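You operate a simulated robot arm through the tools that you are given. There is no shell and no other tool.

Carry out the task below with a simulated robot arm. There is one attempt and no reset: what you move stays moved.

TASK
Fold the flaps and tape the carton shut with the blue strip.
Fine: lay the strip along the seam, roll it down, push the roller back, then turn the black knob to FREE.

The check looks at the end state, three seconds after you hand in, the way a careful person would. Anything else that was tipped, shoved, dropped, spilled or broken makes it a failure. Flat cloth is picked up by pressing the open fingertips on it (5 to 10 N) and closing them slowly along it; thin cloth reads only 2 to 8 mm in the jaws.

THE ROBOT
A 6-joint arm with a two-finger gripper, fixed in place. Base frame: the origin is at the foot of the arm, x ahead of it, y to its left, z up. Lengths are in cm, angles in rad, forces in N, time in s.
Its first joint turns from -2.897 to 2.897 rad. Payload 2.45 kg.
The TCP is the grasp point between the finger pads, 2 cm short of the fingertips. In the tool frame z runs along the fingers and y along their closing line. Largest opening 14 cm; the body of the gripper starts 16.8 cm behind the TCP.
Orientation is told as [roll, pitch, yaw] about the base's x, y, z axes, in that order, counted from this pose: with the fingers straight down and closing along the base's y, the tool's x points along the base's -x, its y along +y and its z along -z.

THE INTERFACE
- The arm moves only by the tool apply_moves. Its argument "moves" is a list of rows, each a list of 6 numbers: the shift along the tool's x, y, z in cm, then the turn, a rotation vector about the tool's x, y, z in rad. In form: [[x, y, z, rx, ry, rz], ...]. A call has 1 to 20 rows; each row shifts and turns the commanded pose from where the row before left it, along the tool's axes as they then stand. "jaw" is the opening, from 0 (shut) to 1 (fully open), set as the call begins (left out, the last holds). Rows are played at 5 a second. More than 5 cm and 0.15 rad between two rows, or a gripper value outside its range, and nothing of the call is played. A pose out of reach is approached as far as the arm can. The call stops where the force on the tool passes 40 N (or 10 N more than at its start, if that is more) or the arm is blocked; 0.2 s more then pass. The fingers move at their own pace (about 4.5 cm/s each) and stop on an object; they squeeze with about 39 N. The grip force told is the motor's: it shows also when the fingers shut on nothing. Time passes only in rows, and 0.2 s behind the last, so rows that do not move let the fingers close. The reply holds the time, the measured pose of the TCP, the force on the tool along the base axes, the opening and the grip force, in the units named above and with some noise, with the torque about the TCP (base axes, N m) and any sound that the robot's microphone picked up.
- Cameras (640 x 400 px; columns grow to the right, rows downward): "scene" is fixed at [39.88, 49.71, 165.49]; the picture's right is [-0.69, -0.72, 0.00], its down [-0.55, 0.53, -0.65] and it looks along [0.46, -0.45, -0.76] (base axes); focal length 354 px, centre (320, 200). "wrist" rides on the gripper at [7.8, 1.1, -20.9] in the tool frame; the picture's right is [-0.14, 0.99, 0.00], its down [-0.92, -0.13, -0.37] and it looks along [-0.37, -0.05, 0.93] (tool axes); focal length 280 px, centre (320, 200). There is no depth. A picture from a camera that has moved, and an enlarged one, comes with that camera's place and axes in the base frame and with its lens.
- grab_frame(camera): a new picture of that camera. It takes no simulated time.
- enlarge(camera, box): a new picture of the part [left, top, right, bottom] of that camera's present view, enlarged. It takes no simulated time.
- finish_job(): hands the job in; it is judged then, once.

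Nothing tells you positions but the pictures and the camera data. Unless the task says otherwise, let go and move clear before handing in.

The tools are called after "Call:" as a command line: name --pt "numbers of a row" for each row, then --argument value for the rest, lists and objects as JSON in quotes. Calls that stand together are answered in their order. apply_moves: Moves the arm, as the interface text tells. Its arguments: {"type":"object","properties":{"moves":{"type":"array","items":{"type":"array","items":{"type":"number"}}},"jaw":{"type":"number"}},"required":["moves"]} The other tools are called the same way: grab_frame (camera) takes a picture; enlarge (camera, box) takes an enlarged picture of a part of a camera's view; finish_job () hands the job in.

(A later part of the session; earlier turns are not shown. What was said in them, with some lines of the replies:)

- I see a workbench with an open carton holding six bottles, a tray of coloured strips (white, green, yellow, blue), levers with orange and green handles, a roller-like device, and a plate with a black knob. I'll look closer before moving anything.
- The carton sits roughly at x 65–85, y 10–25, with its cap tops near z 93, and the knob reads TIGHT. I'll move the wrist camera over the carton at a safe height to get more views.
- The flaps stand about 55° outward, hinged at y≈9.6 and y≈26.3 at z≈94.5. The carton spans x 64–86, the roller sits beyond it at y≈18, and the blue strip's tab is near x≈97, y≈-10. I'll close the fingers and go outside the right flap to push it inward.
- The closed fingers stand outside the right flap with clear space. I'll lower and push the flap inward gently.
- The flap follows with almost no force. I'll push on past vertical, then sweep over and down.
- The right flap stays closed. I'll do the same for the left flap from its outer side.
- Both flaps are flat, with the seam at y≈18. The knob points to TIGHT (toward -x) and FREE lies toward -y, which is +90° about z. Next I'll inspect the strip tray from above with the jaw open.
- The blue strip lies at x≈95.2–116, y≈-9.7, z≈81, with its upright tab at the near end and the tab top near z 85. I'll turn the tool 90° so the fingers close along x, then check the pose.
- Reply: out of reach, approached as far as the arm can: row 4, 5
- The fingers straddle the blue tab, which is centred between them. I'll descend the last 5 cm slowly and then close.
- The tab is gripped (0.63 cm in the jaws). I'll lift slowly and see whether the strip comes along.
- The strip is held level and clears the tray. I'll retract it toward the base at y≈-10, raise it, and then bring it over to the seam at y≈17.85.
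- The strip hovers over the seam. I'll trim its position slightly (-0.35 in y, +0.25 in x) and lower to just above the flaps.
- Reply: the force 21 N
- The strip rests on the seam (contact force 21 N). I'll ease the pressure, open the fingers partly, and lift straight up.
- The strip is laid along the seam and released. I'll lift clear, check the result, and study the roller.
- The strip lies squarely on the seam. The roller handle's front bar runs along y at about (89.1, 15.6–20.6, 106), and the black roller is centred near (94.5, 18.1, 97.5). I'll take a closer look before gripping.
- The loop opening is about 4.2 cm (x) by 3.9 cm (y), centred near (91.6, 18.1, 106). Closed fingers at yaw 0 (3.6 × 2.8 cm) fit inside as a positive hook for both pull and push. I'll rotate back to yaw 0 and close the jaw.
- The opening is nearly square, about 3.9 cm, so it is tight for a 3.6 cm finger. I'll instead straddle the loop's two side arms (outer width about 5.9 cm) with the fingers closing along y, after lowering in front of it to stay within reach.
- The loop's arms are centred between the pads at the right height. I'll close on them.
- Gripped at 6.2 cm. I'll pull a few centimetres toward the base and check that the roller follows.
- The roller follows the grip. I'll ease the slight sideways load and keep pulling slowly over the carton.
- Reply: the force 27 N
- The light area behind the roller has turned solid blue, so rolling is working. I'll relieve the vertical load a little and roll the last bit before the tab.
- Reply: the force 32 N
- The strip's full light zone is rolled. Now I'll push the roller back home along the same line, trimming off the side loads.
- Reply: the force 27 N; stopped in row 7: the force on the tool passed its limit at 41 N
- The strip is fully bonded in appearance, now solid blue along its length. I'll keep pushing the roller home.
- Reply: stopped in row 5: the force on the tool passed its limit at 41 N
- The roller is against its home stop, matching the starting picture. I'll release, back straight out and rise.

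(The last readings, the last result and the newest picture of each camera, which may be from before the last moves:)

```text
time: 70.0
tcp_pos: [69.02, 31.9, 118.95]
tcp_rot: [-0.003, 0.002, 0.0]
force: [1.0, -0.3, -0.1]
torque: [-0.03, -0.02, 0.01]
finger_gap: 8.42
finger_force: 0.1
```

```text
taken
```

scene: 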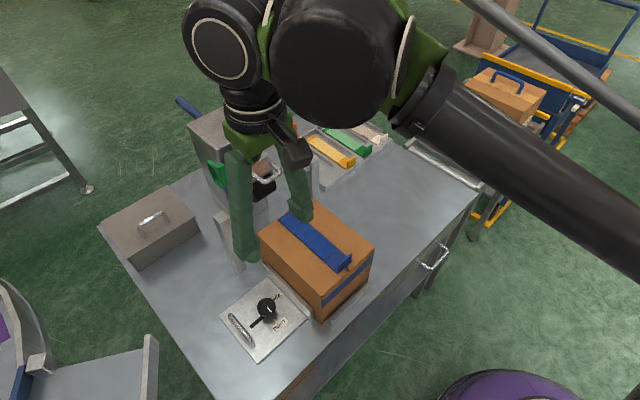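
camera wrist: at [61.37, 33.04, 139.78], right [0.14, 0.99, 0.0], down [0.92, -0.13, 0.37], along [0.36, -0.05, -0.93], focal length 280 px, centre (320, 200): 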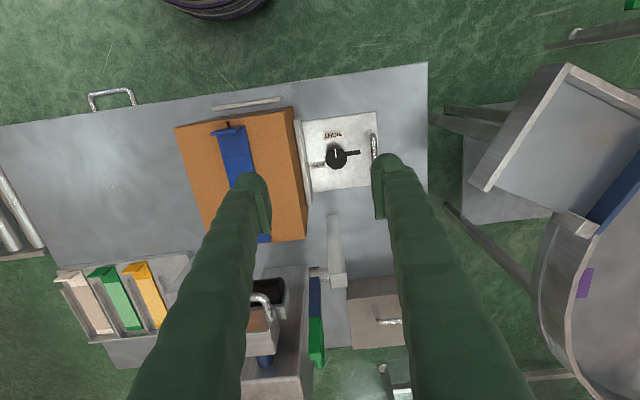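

The roller is home and the strip holds the flaps. Now the knob: I'll measure its position.

Call:
enlarge --camera "wrist" --box '[290, 100, 390, 200]'

Call:
enlarge --camera "scene" --box '[220, 270, 310, 360]'

```text
4.00 times, centred on (340, 150) of wrist
camera zoom: at [61.37, 33.04, 139.78], right [0.14, 0.99, 0.0], down [0.92, -0.13, 0.37], along [0.36, -0.05, -0.93], focal length 1122 px, centre (240, 400)
```

zoom: 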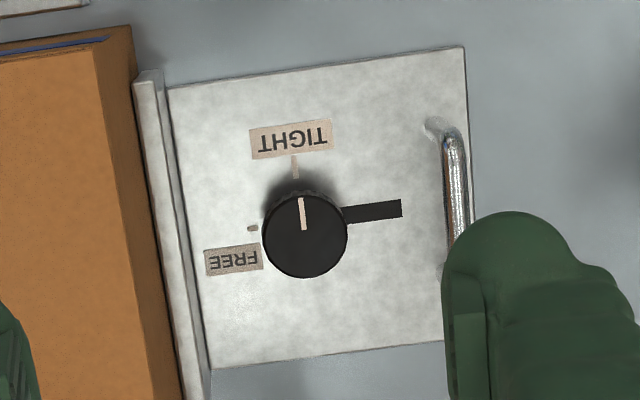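

```text
4.44 times, centred on (265, 315) of scene
camera zoom: at [39.88, 49.71, 165.49], right [-0.69, -0.72, 0.0], down [-0.55, 0.53, -0.65], along [0.46, -0.45, -0.76], focal length 1575 px, centre (564, -311)
```

zoom: 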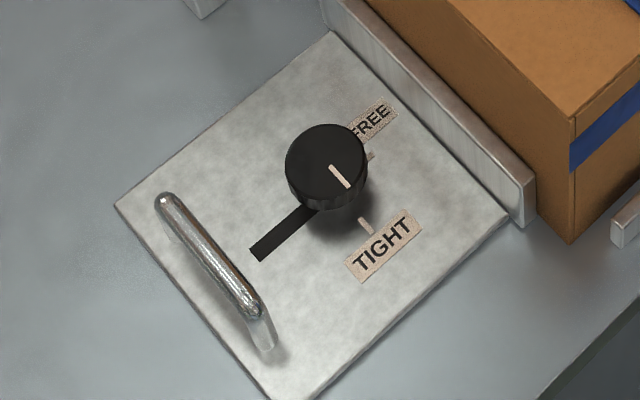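

The knob is at about (75.0, 34.4), with its top near z 83.5 and a diameter of about 4.2 cm. TIGHT is toward -x and FREE toward -y, so it turns +90°. I'll move above it and turn the tool to -45° so the turn ends at +45°, clear of the fence and the plate handle.

Call:
apply_moves --pt "-3 1.25 0 0 0 0" --pt "-3 1.25 0 0 0 0" --pt "0 0 0 0 0 0.1309" --pt "0 0 0 0 0 0.1309" --pt "0 0 0 0 0 0.1309" --pt "0 0 0 0 0 0.1309" --pt "0 0 0 0 0 0.1309" --pt "0 0 0 0 0 0.1309" --pt "0 0 4 0 0 0" --pt "0 0 4 0 0 0" --pt "0 0 4 0 0 0" --pt "0 0 4 0 0 0" --pt "0 0 0 0 0 0" --jaw 0.48

Call:
grab_frame --camera "wrist"

Call:
grab_frame --camera "scene"

```text
time: 72.8
tcp_pos: [75.03, 34.43, 102.85]
tcp_rot: [-0.005, 0.0, -0.785]
force: [0.5, -0.1, -0.2]
torque: [0.0, 0.0, 0.04]
finger_gap: 6.72
finger_force: 0.0
```

```text
taken
camera wrist: at [70.45, 40.8, 123.68], right [0.8, 0.6, 0.0], down [0.56, -0.74, 0.37], along [0.22, -0.3, -0.93], focal length 280 px, centre (320, 200)
```

wrist: 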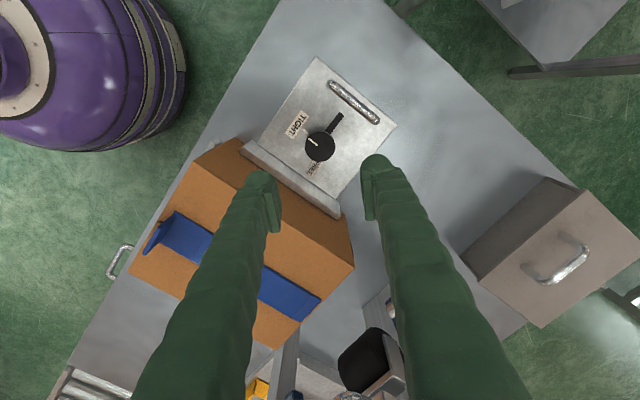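

```text
taken
```

scene: 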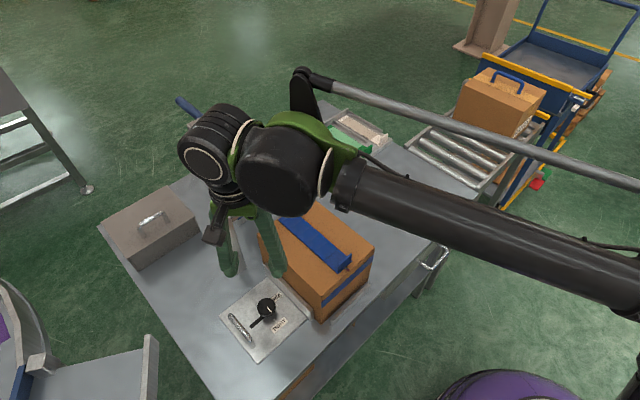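

Call:
enlarge --camera "wrist" --box '[260, 90, 400, 200]'

```text
3.64 times, centred on (330, 145) of wrist
camera zoom: at [70.45, 40.8, 123.68], right [0.8, 0.6, 0.0], down [0.56, -0.74, 0.37], along [0.22, -0.3, -0.93], focal length 1020 px, centre (284, 400)
```

zoom: 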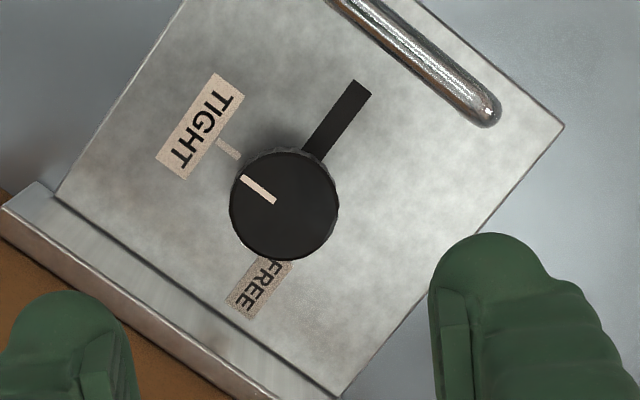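

The knob is centred under the tool. I'll lower onto it.

Call:
apply_moves --pt "0 0 4 0 0 0" --pt "0 0 4 0 0 0" --pt "0 0 4 0 0 0" --pt "0 0 3 0 0 0" --pt "0 0 2 0 0 0" --pt "0 0 1 0 0 0" --pt "0 0 0.8 0 0 0" --pt "0 0 0 0 0 0"

Call:
grab_frame --camera "wrist"

Call:
enlarge --camera "scene" --box '[200, 220, 340, 370]'

```text
time: 74.6
tcp_pos: [75.0, 34.45, 83.99]
tcp_rot: [-0.004, 0.001, -0.786]
force: [0.1, -0.5, 0.7]
torque: [-0.05, -0.01, 0.03]
finger_gap: 6.74
finger_force: 0.1
```

```text
taken
camera wrist: at [70.39, 40.78, 104.96], right [0.8, 0.6, 0.0], down [0.56, -0.74, 0.37], along [0.22, -0.3, -0.93], focal length 280 px, centre (320, 200)
```

wrist: 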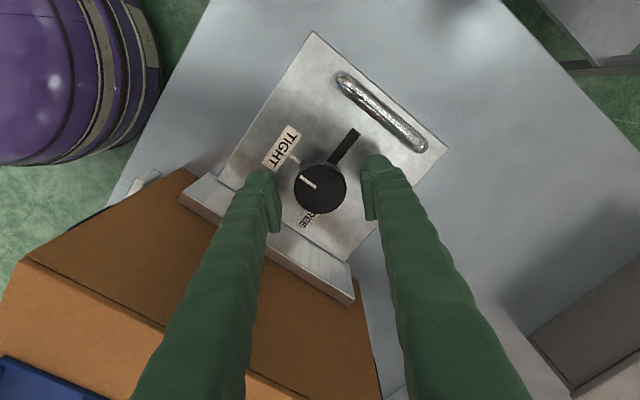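

```text
2.67 times, centred on (270, 295) of scene
camera zoom: at [39.88, 49.71, 165.49], right [-0.69, -0.72, 0.0], down [-0.55, 0.53, -0.65], along [0.46, -0.45, -0.76], focal length 945 px, centre (453, -53)
```

zoom: 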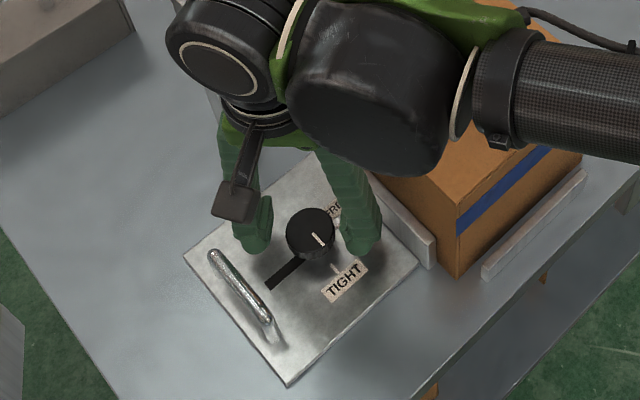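

Call:
apply_moves --pt "0 0 0.4 0 0 0" --pt "0 0 0 0 0 0"

Call:
apply_moves --pt "0 0 0 0 0 0" --pt "0 0 0 0 0 0" --pt "0 0 0 0 0 0" --jaw 0

Call:
grab_frame --camera "wrist"

```text
time: 75.2
tcp_pos: [74.91, 34.59, 83.79]
tcp_rot: [-0.003, 0.001, -0.785]
force: [0.2, -0.6, 0.7]
torque: [-0.01, 0.06, -0.02]
finger_gap: 6.73
finger_force: 0.1
```

```text
time: 76.0
tcp_pos: [74.94, 34.69, 83.7]
tcp_rot: [-0.003, 0.002, -0.784]
force: [-2.2, -0.6, -2.7]
torque: [0.03, 0.03, -0.02]
finger_gap: 4.27
finger_force: 35.0
```

```text
taken
camera wrist: at [70.37, 40.83, 104.59], right [0.8, 0.6, 0.0], down [0.56, -0.74, 0.37], along [0.22, -0.3, -0.93], focal length 280 px, centre (320, 200)
```

wrist: 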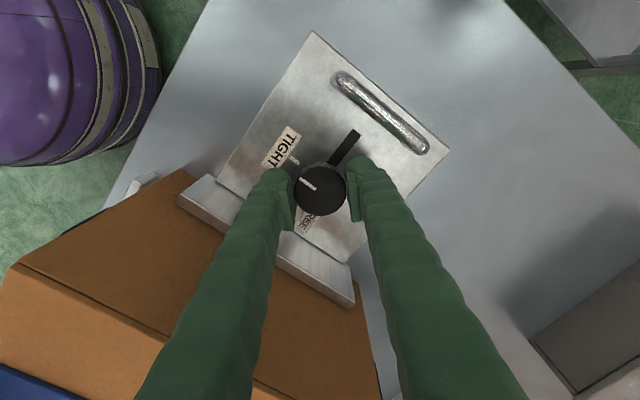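

Gripped at 4.27 cm. I'll turn the knob counter-clockwise toward FREE, half the angle first.

Call:
apply_moves --pt "0 0 0 0 0 -0.08" --pt "0 0 0 0 0 -0.1" --pt "0 0 0 0 0 -0.1" --pt "0 0 0 0 0 -0.1" --pt "0 0 0 0 0 -0.1" --pt "0 0 0 0 0 -0.1" --pt "0 0 0 0 0 -0.1" --pt "0 0 0 0 0 -0.1" --pt "0 0 0 0 0 0"

Call:
grab_frame --camera "wrist"

Call:
enlarge --camera "scene" --box '[220, 270, 310, 360]'

```text
time: 78.0
tcp_pos: [74.85, 34.39, 83.76]
tcp_rot: [-0.001, 0.003, -0.005]
force: [-9.2, -2.0, -25.2]
torque: [0.1, 0.18, -0.06]
finger_gap: 4.21
finger_force: 44.5
```

```text
taken
camera wrist: at [67.33, 35.59, 104.65], right [0.14, 0.99, 0.0], down [0.92, -0.13, 0.37], along [0.36, -0.05, -0.93], focal length 280 px, centre (320, 200)
```

wrist: 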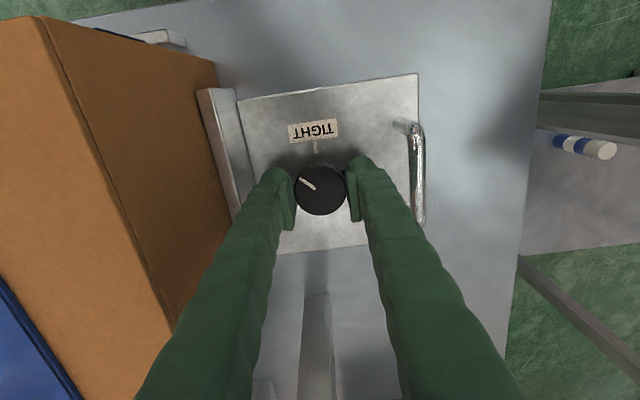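

```text
4.44 times, centred on (265, 315) of scene
camera zoom: at [39.88, 49.71, 165.49], right [-0.69, -0.72, 0.0], down [-0.55, 0.53, -0.65], along [0.46, -0.45, -0.76], focal length 1575 px, centre (564, -311)
```

zoom: 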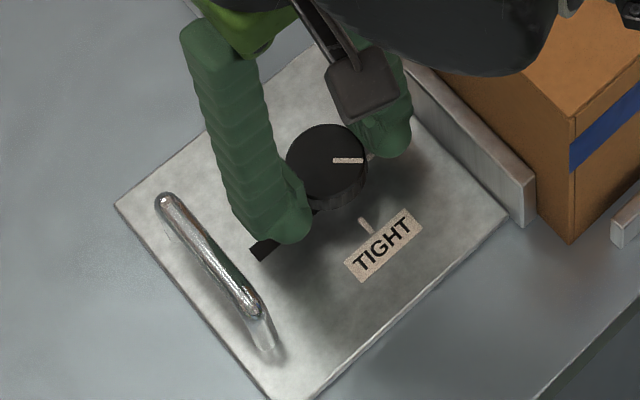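

Call:
apply_moves --pt "0 0 0.07 0 0 0" --pt "0 0 0 0 0 -0.1" --pt "0 0 0 0 0 -0.1" --pt "0 0 0 0 0 -0.1" --pt "0 0 0 0 0 -0.1" --pt "0 0 0 0 0 -0.1" --pt "0 0 0 0 0 -0.1" --pt "0 0 0 0 0 -0.1" --pt "0 0 0 0 0 -0.08" --pt "0 0 0 0 0 0"

Call:
grab_frame --camera "wrist"

Call:
enlarge --camera "scene" --box '[220, 270, 310, 360]'

```text
time: 80.2
tcp_pos: [74.86, 34.43, 83.75]
tcp_rot: [-0.001, 0.002, 0.774]
force: [10.0, 0.4, 13.6]
torque: [0.02, -0.09, -0.23]
finger_gap: 4.22
finger_force: 44.8
```

```text
taken
camera wrist: at [68.78, 29.69, 104.64], right [-0.59, 0.8, 0.0], down [0.75, 0.55, 0.37], along [0.29, 0.22, -0.93], focal length 280 px, centre (320, 200)
```

wrist: 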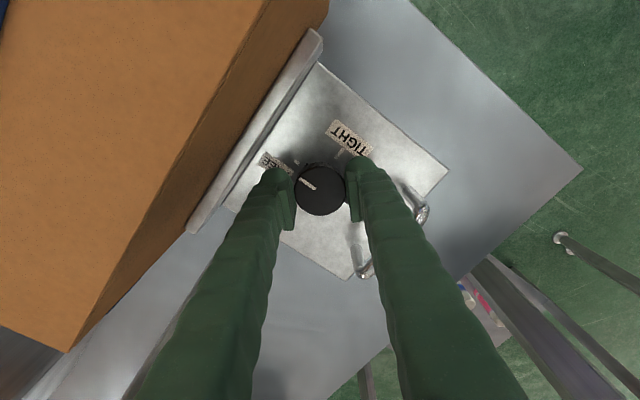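

```text
4.44 times, centred on (265, 315) of scene
camera zoom: at [39.88, 49.71, 165.49], right [-0.69, -0.72, 0.0], down [-0.55, 0.53, -0.65], along [0.46, -0.45, -0.76], focal length 1575 px, centre (564, -311)
```

zoom: 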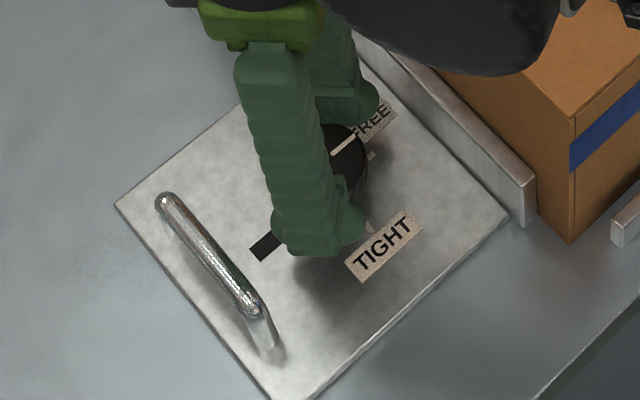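

Call:
enlarge --camera "wrist" --box '[250, 110, 390, 230]'

```text
3.33 times, centred on (320, 170) of wrist
camera zoom: at [68.78, 29.69, 104.64], right [-0.59, 0.8, 0.0], down [0.75, 0.55, 0.37], along [0.29, 0.22, -0.93], focal length 935 px, centre (320, 300)
```

zoom: 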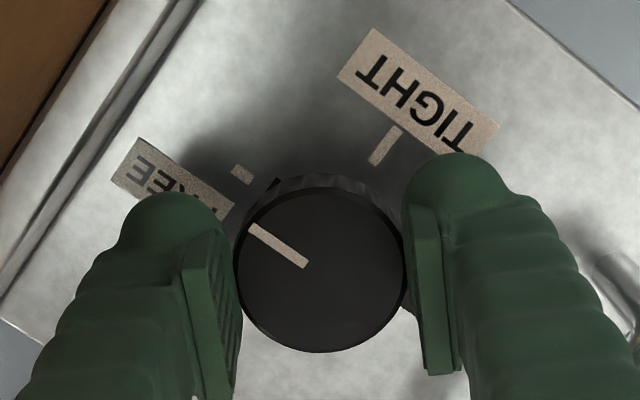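

The pointer now lines up with the FREE tick. I'll open the fingers and lift straight up.

Call:
apply_moves --pt "0 0 0 0 0 0" --pt "0 0 0 0 0 0" --pt "0 0 0 0 0 0" --jaw 0.48

Call:
apply_moves --pt "0 0 -1 0 0 0" --pt "0 0 -3 0 0 0" --pt "0 0 -4 0 0 0" --pt "0 0 -5 0 0 0" --pt "0 0 -5 0 0 0" --pt "0 0 -5 0 0 0" --pt "0 0 -5 0 0 0" --pt "0 0 -5 0 0 0" --pt "0 0 0 0 0 0"

Call:
grab_frame --camera "wrist"

Call:
enlarge --camera "scene" --box '[220, 270, 310, 360]'

```text
time: 81.0
tcp_pos: [75.07, 34.52, 83.64]
tcp_rot: [0.001, 0.004, 0.776]
force: [0.2, -0.2, 0.5]
torque: [0.0, 0.0, 0.03]
finger_gap: 6.72
finger_force: 0.2
```

```text
time: 83.0
tcp_pos: [74.89, 34.48, 116.68]
tcp_rot: [0.0, 0.004, 0.776]
force: [0.1, -0.6, -0.6]
torque: [-0.01, 0.02, -0.02]
finger_gap: 6.71
finger_force: 0.1
```

```text
taken
camera wrist: at [68.69, 29.76, 137.63], right [-0.59, 0.8, 0.0], down [0.75, 0.55, 0.37], along [0.29, 0.22, -0.93], focal length 280 px, centre (320, 200)
```

wrist: 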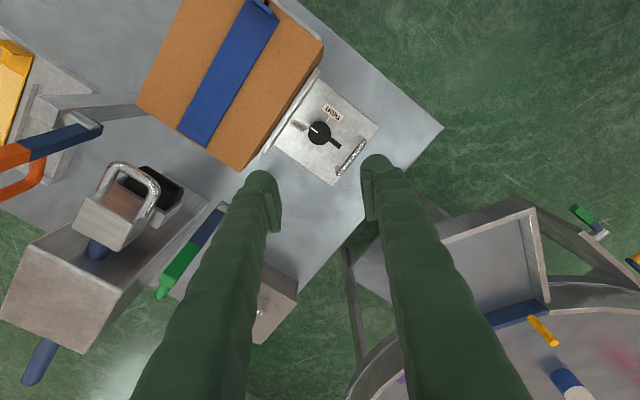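

```text
4.44 times, centred on (265, 315) of scene
camera zoom: at [39.88, 49.71, 165.49], right [-0.69, -0.72, 0.0], down [-0.55, 0.53, -0.65], along [0.46, -0.45, -0.76], focal length 1575 px, centre (564, -311)
```

zoom: 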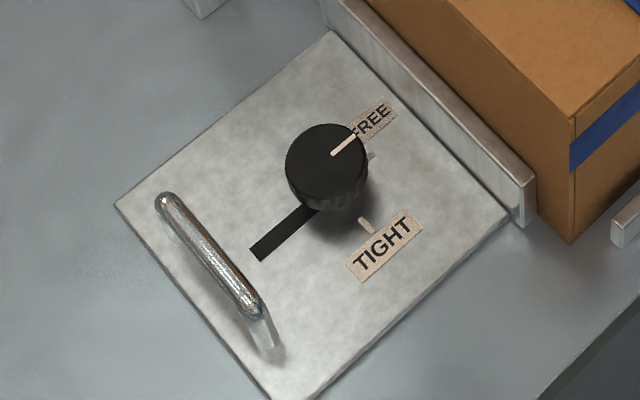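

The knob reads FREE. I'll move the arm clear and inspect everything once more.

Call:
apply_moves --pt "0 0 -4 0 0 0.13" --pt "0 0 -4 0 0 0.13" --pt "0 0 0 0 0 0.13" --pt "0 0 0 0 0 0.13" --pt "0 0 0 0 0 0.13" --pt "0 0 0 0 0 0.126" --pt "4.5 -2 0 0 0 0" --pt "4.5 -2 0 0 0 0" --pt "4.5 -2 0 0 0 0" --pt "4.5 -2 0 0 0 0" --pt "4 -3 0 0 0 0" --pt "0 -5 0 0 0 0" --pt "0 -5 0 0 0 0" --pt "0 -5 0 0 0 0" --pt "0 -5 0 0 0 0" --pt "0 -5 0 0 0 0" --pt "0 0 0 0 0 0"

Call:
grab_frame --camera "scene"

Call:
grab_frame --camera "wrist"

Call:
enlarge --camera "scene" --box '[240, 180, 400, 330]'

Call:
enlarge --camera "scene" --box '[160, 80, 400, 230]'

```text
time: 86.6
tcp_pos: [52.93, -1.56, 124.84]
tcp_rot: [-0.001, 0.002, -0.003]
force: [-0.3, 0.0, 0.3]
torque: [-0.01, -0.03, 0.04]
finger_gap: 6.72
finger_force: 0.1
```

```text
taken
```

scene: 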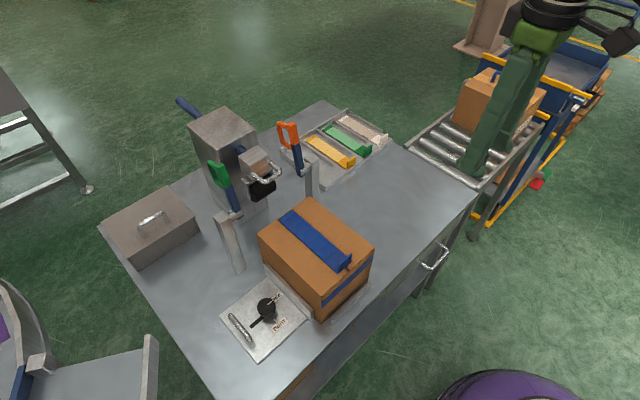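

```text
taken
camera wrist: at [45.24, -0.47, 145.78], right [0.14, 0.99, 0.0], down [0.92, -0.13, 0.37], along [0.36, -0.05, -0.93], focal length 280 px, centre (320, 200)
```

wrist: 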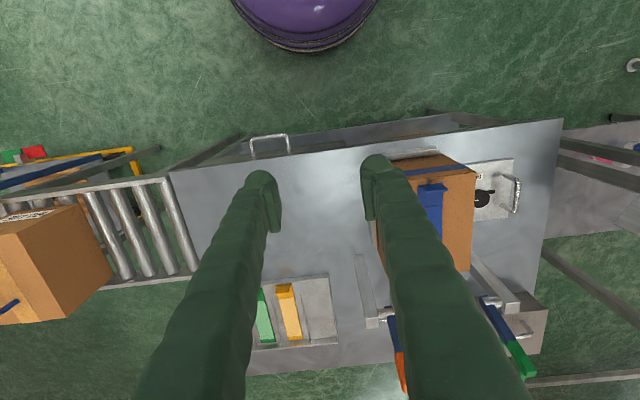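

```text
2.67 times, centred on (320, 255) of scene
camera zoom: at [39.88, 49.71, 165.49], right [-0.69, -0.72, 0.0], down [-0.55, 0.53, -0.65], along [0.46, -0.45, -0.76], focal length 945 px, centre (320, 53)
```

zoom: 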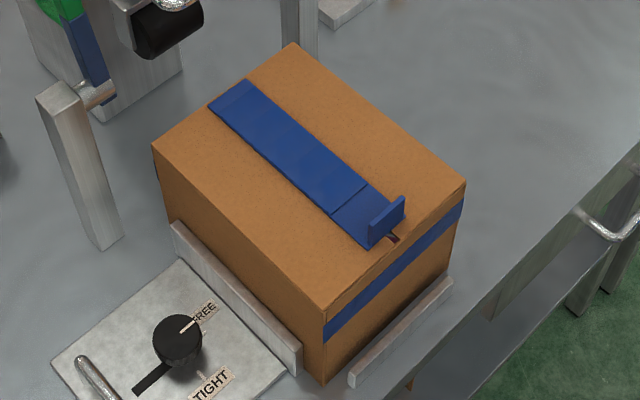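

```text
2.67 times, centred on (280, 155) of scene
camera zoom: at [39.88, 49.71, 165.49], right [-0.69, -0.72, 0.0], down [-0.55, 0.53, -0.65], along [0.46, -0.45, -0.76], focal length 945 px, centre (427, 320)
```

zoom: 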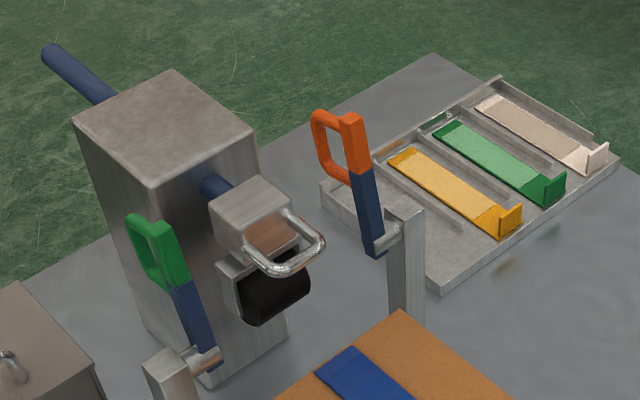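

Call:
enlarge --camera "scene" --box '[275, 200, 360, 280]'

```text
5.00 times, centred on (318, 240) of scene
camera zoom: at [39.88, 49.71, 165.49], right [-0.69, -0.72, 0.0], down [-0.55, 0.53, -0.65], along [0.46, -0.45, -0.76], focal length 1772 px, centre (332, 0)
```

zoom: 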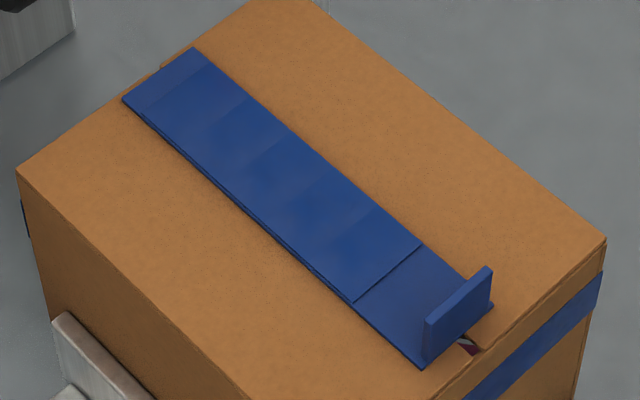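

The carton's flaps are flat under the blue strip, and every section of the strip has turned solid blue from rolling. The roller is at its home stop, the knob points to FREE, and the levers, box and other strips look the same as at the start. The arm is clear and holding nothing, so I'm handing in.

Call:
finish_job

```text
The job is handed in.
```

The carton is taped shut and I've handed the job in; I haven't seen the check's verdict.

- **Flaps:** both are folded flat and meet at the seam.
- **Strip:** the blue strip lies along the seam. Its light area turned solid blue as the roller passed. I stopped the roller just short of the strip's upright tab, so the last few centimetres at that end were not rolled.
- **Roller:** it is pushed back against its home stop. The 40 N force limit tripped twice on the way back, once mid-stroke and once at the stop. The pictures show no damage.
- **Knob:** the black knob's mark lines up with the FREE tick.
- **Everything else:** I didn't touch the levers, the box or the other strips, and they look the same as at the start. The arm is clear and holding nothing.
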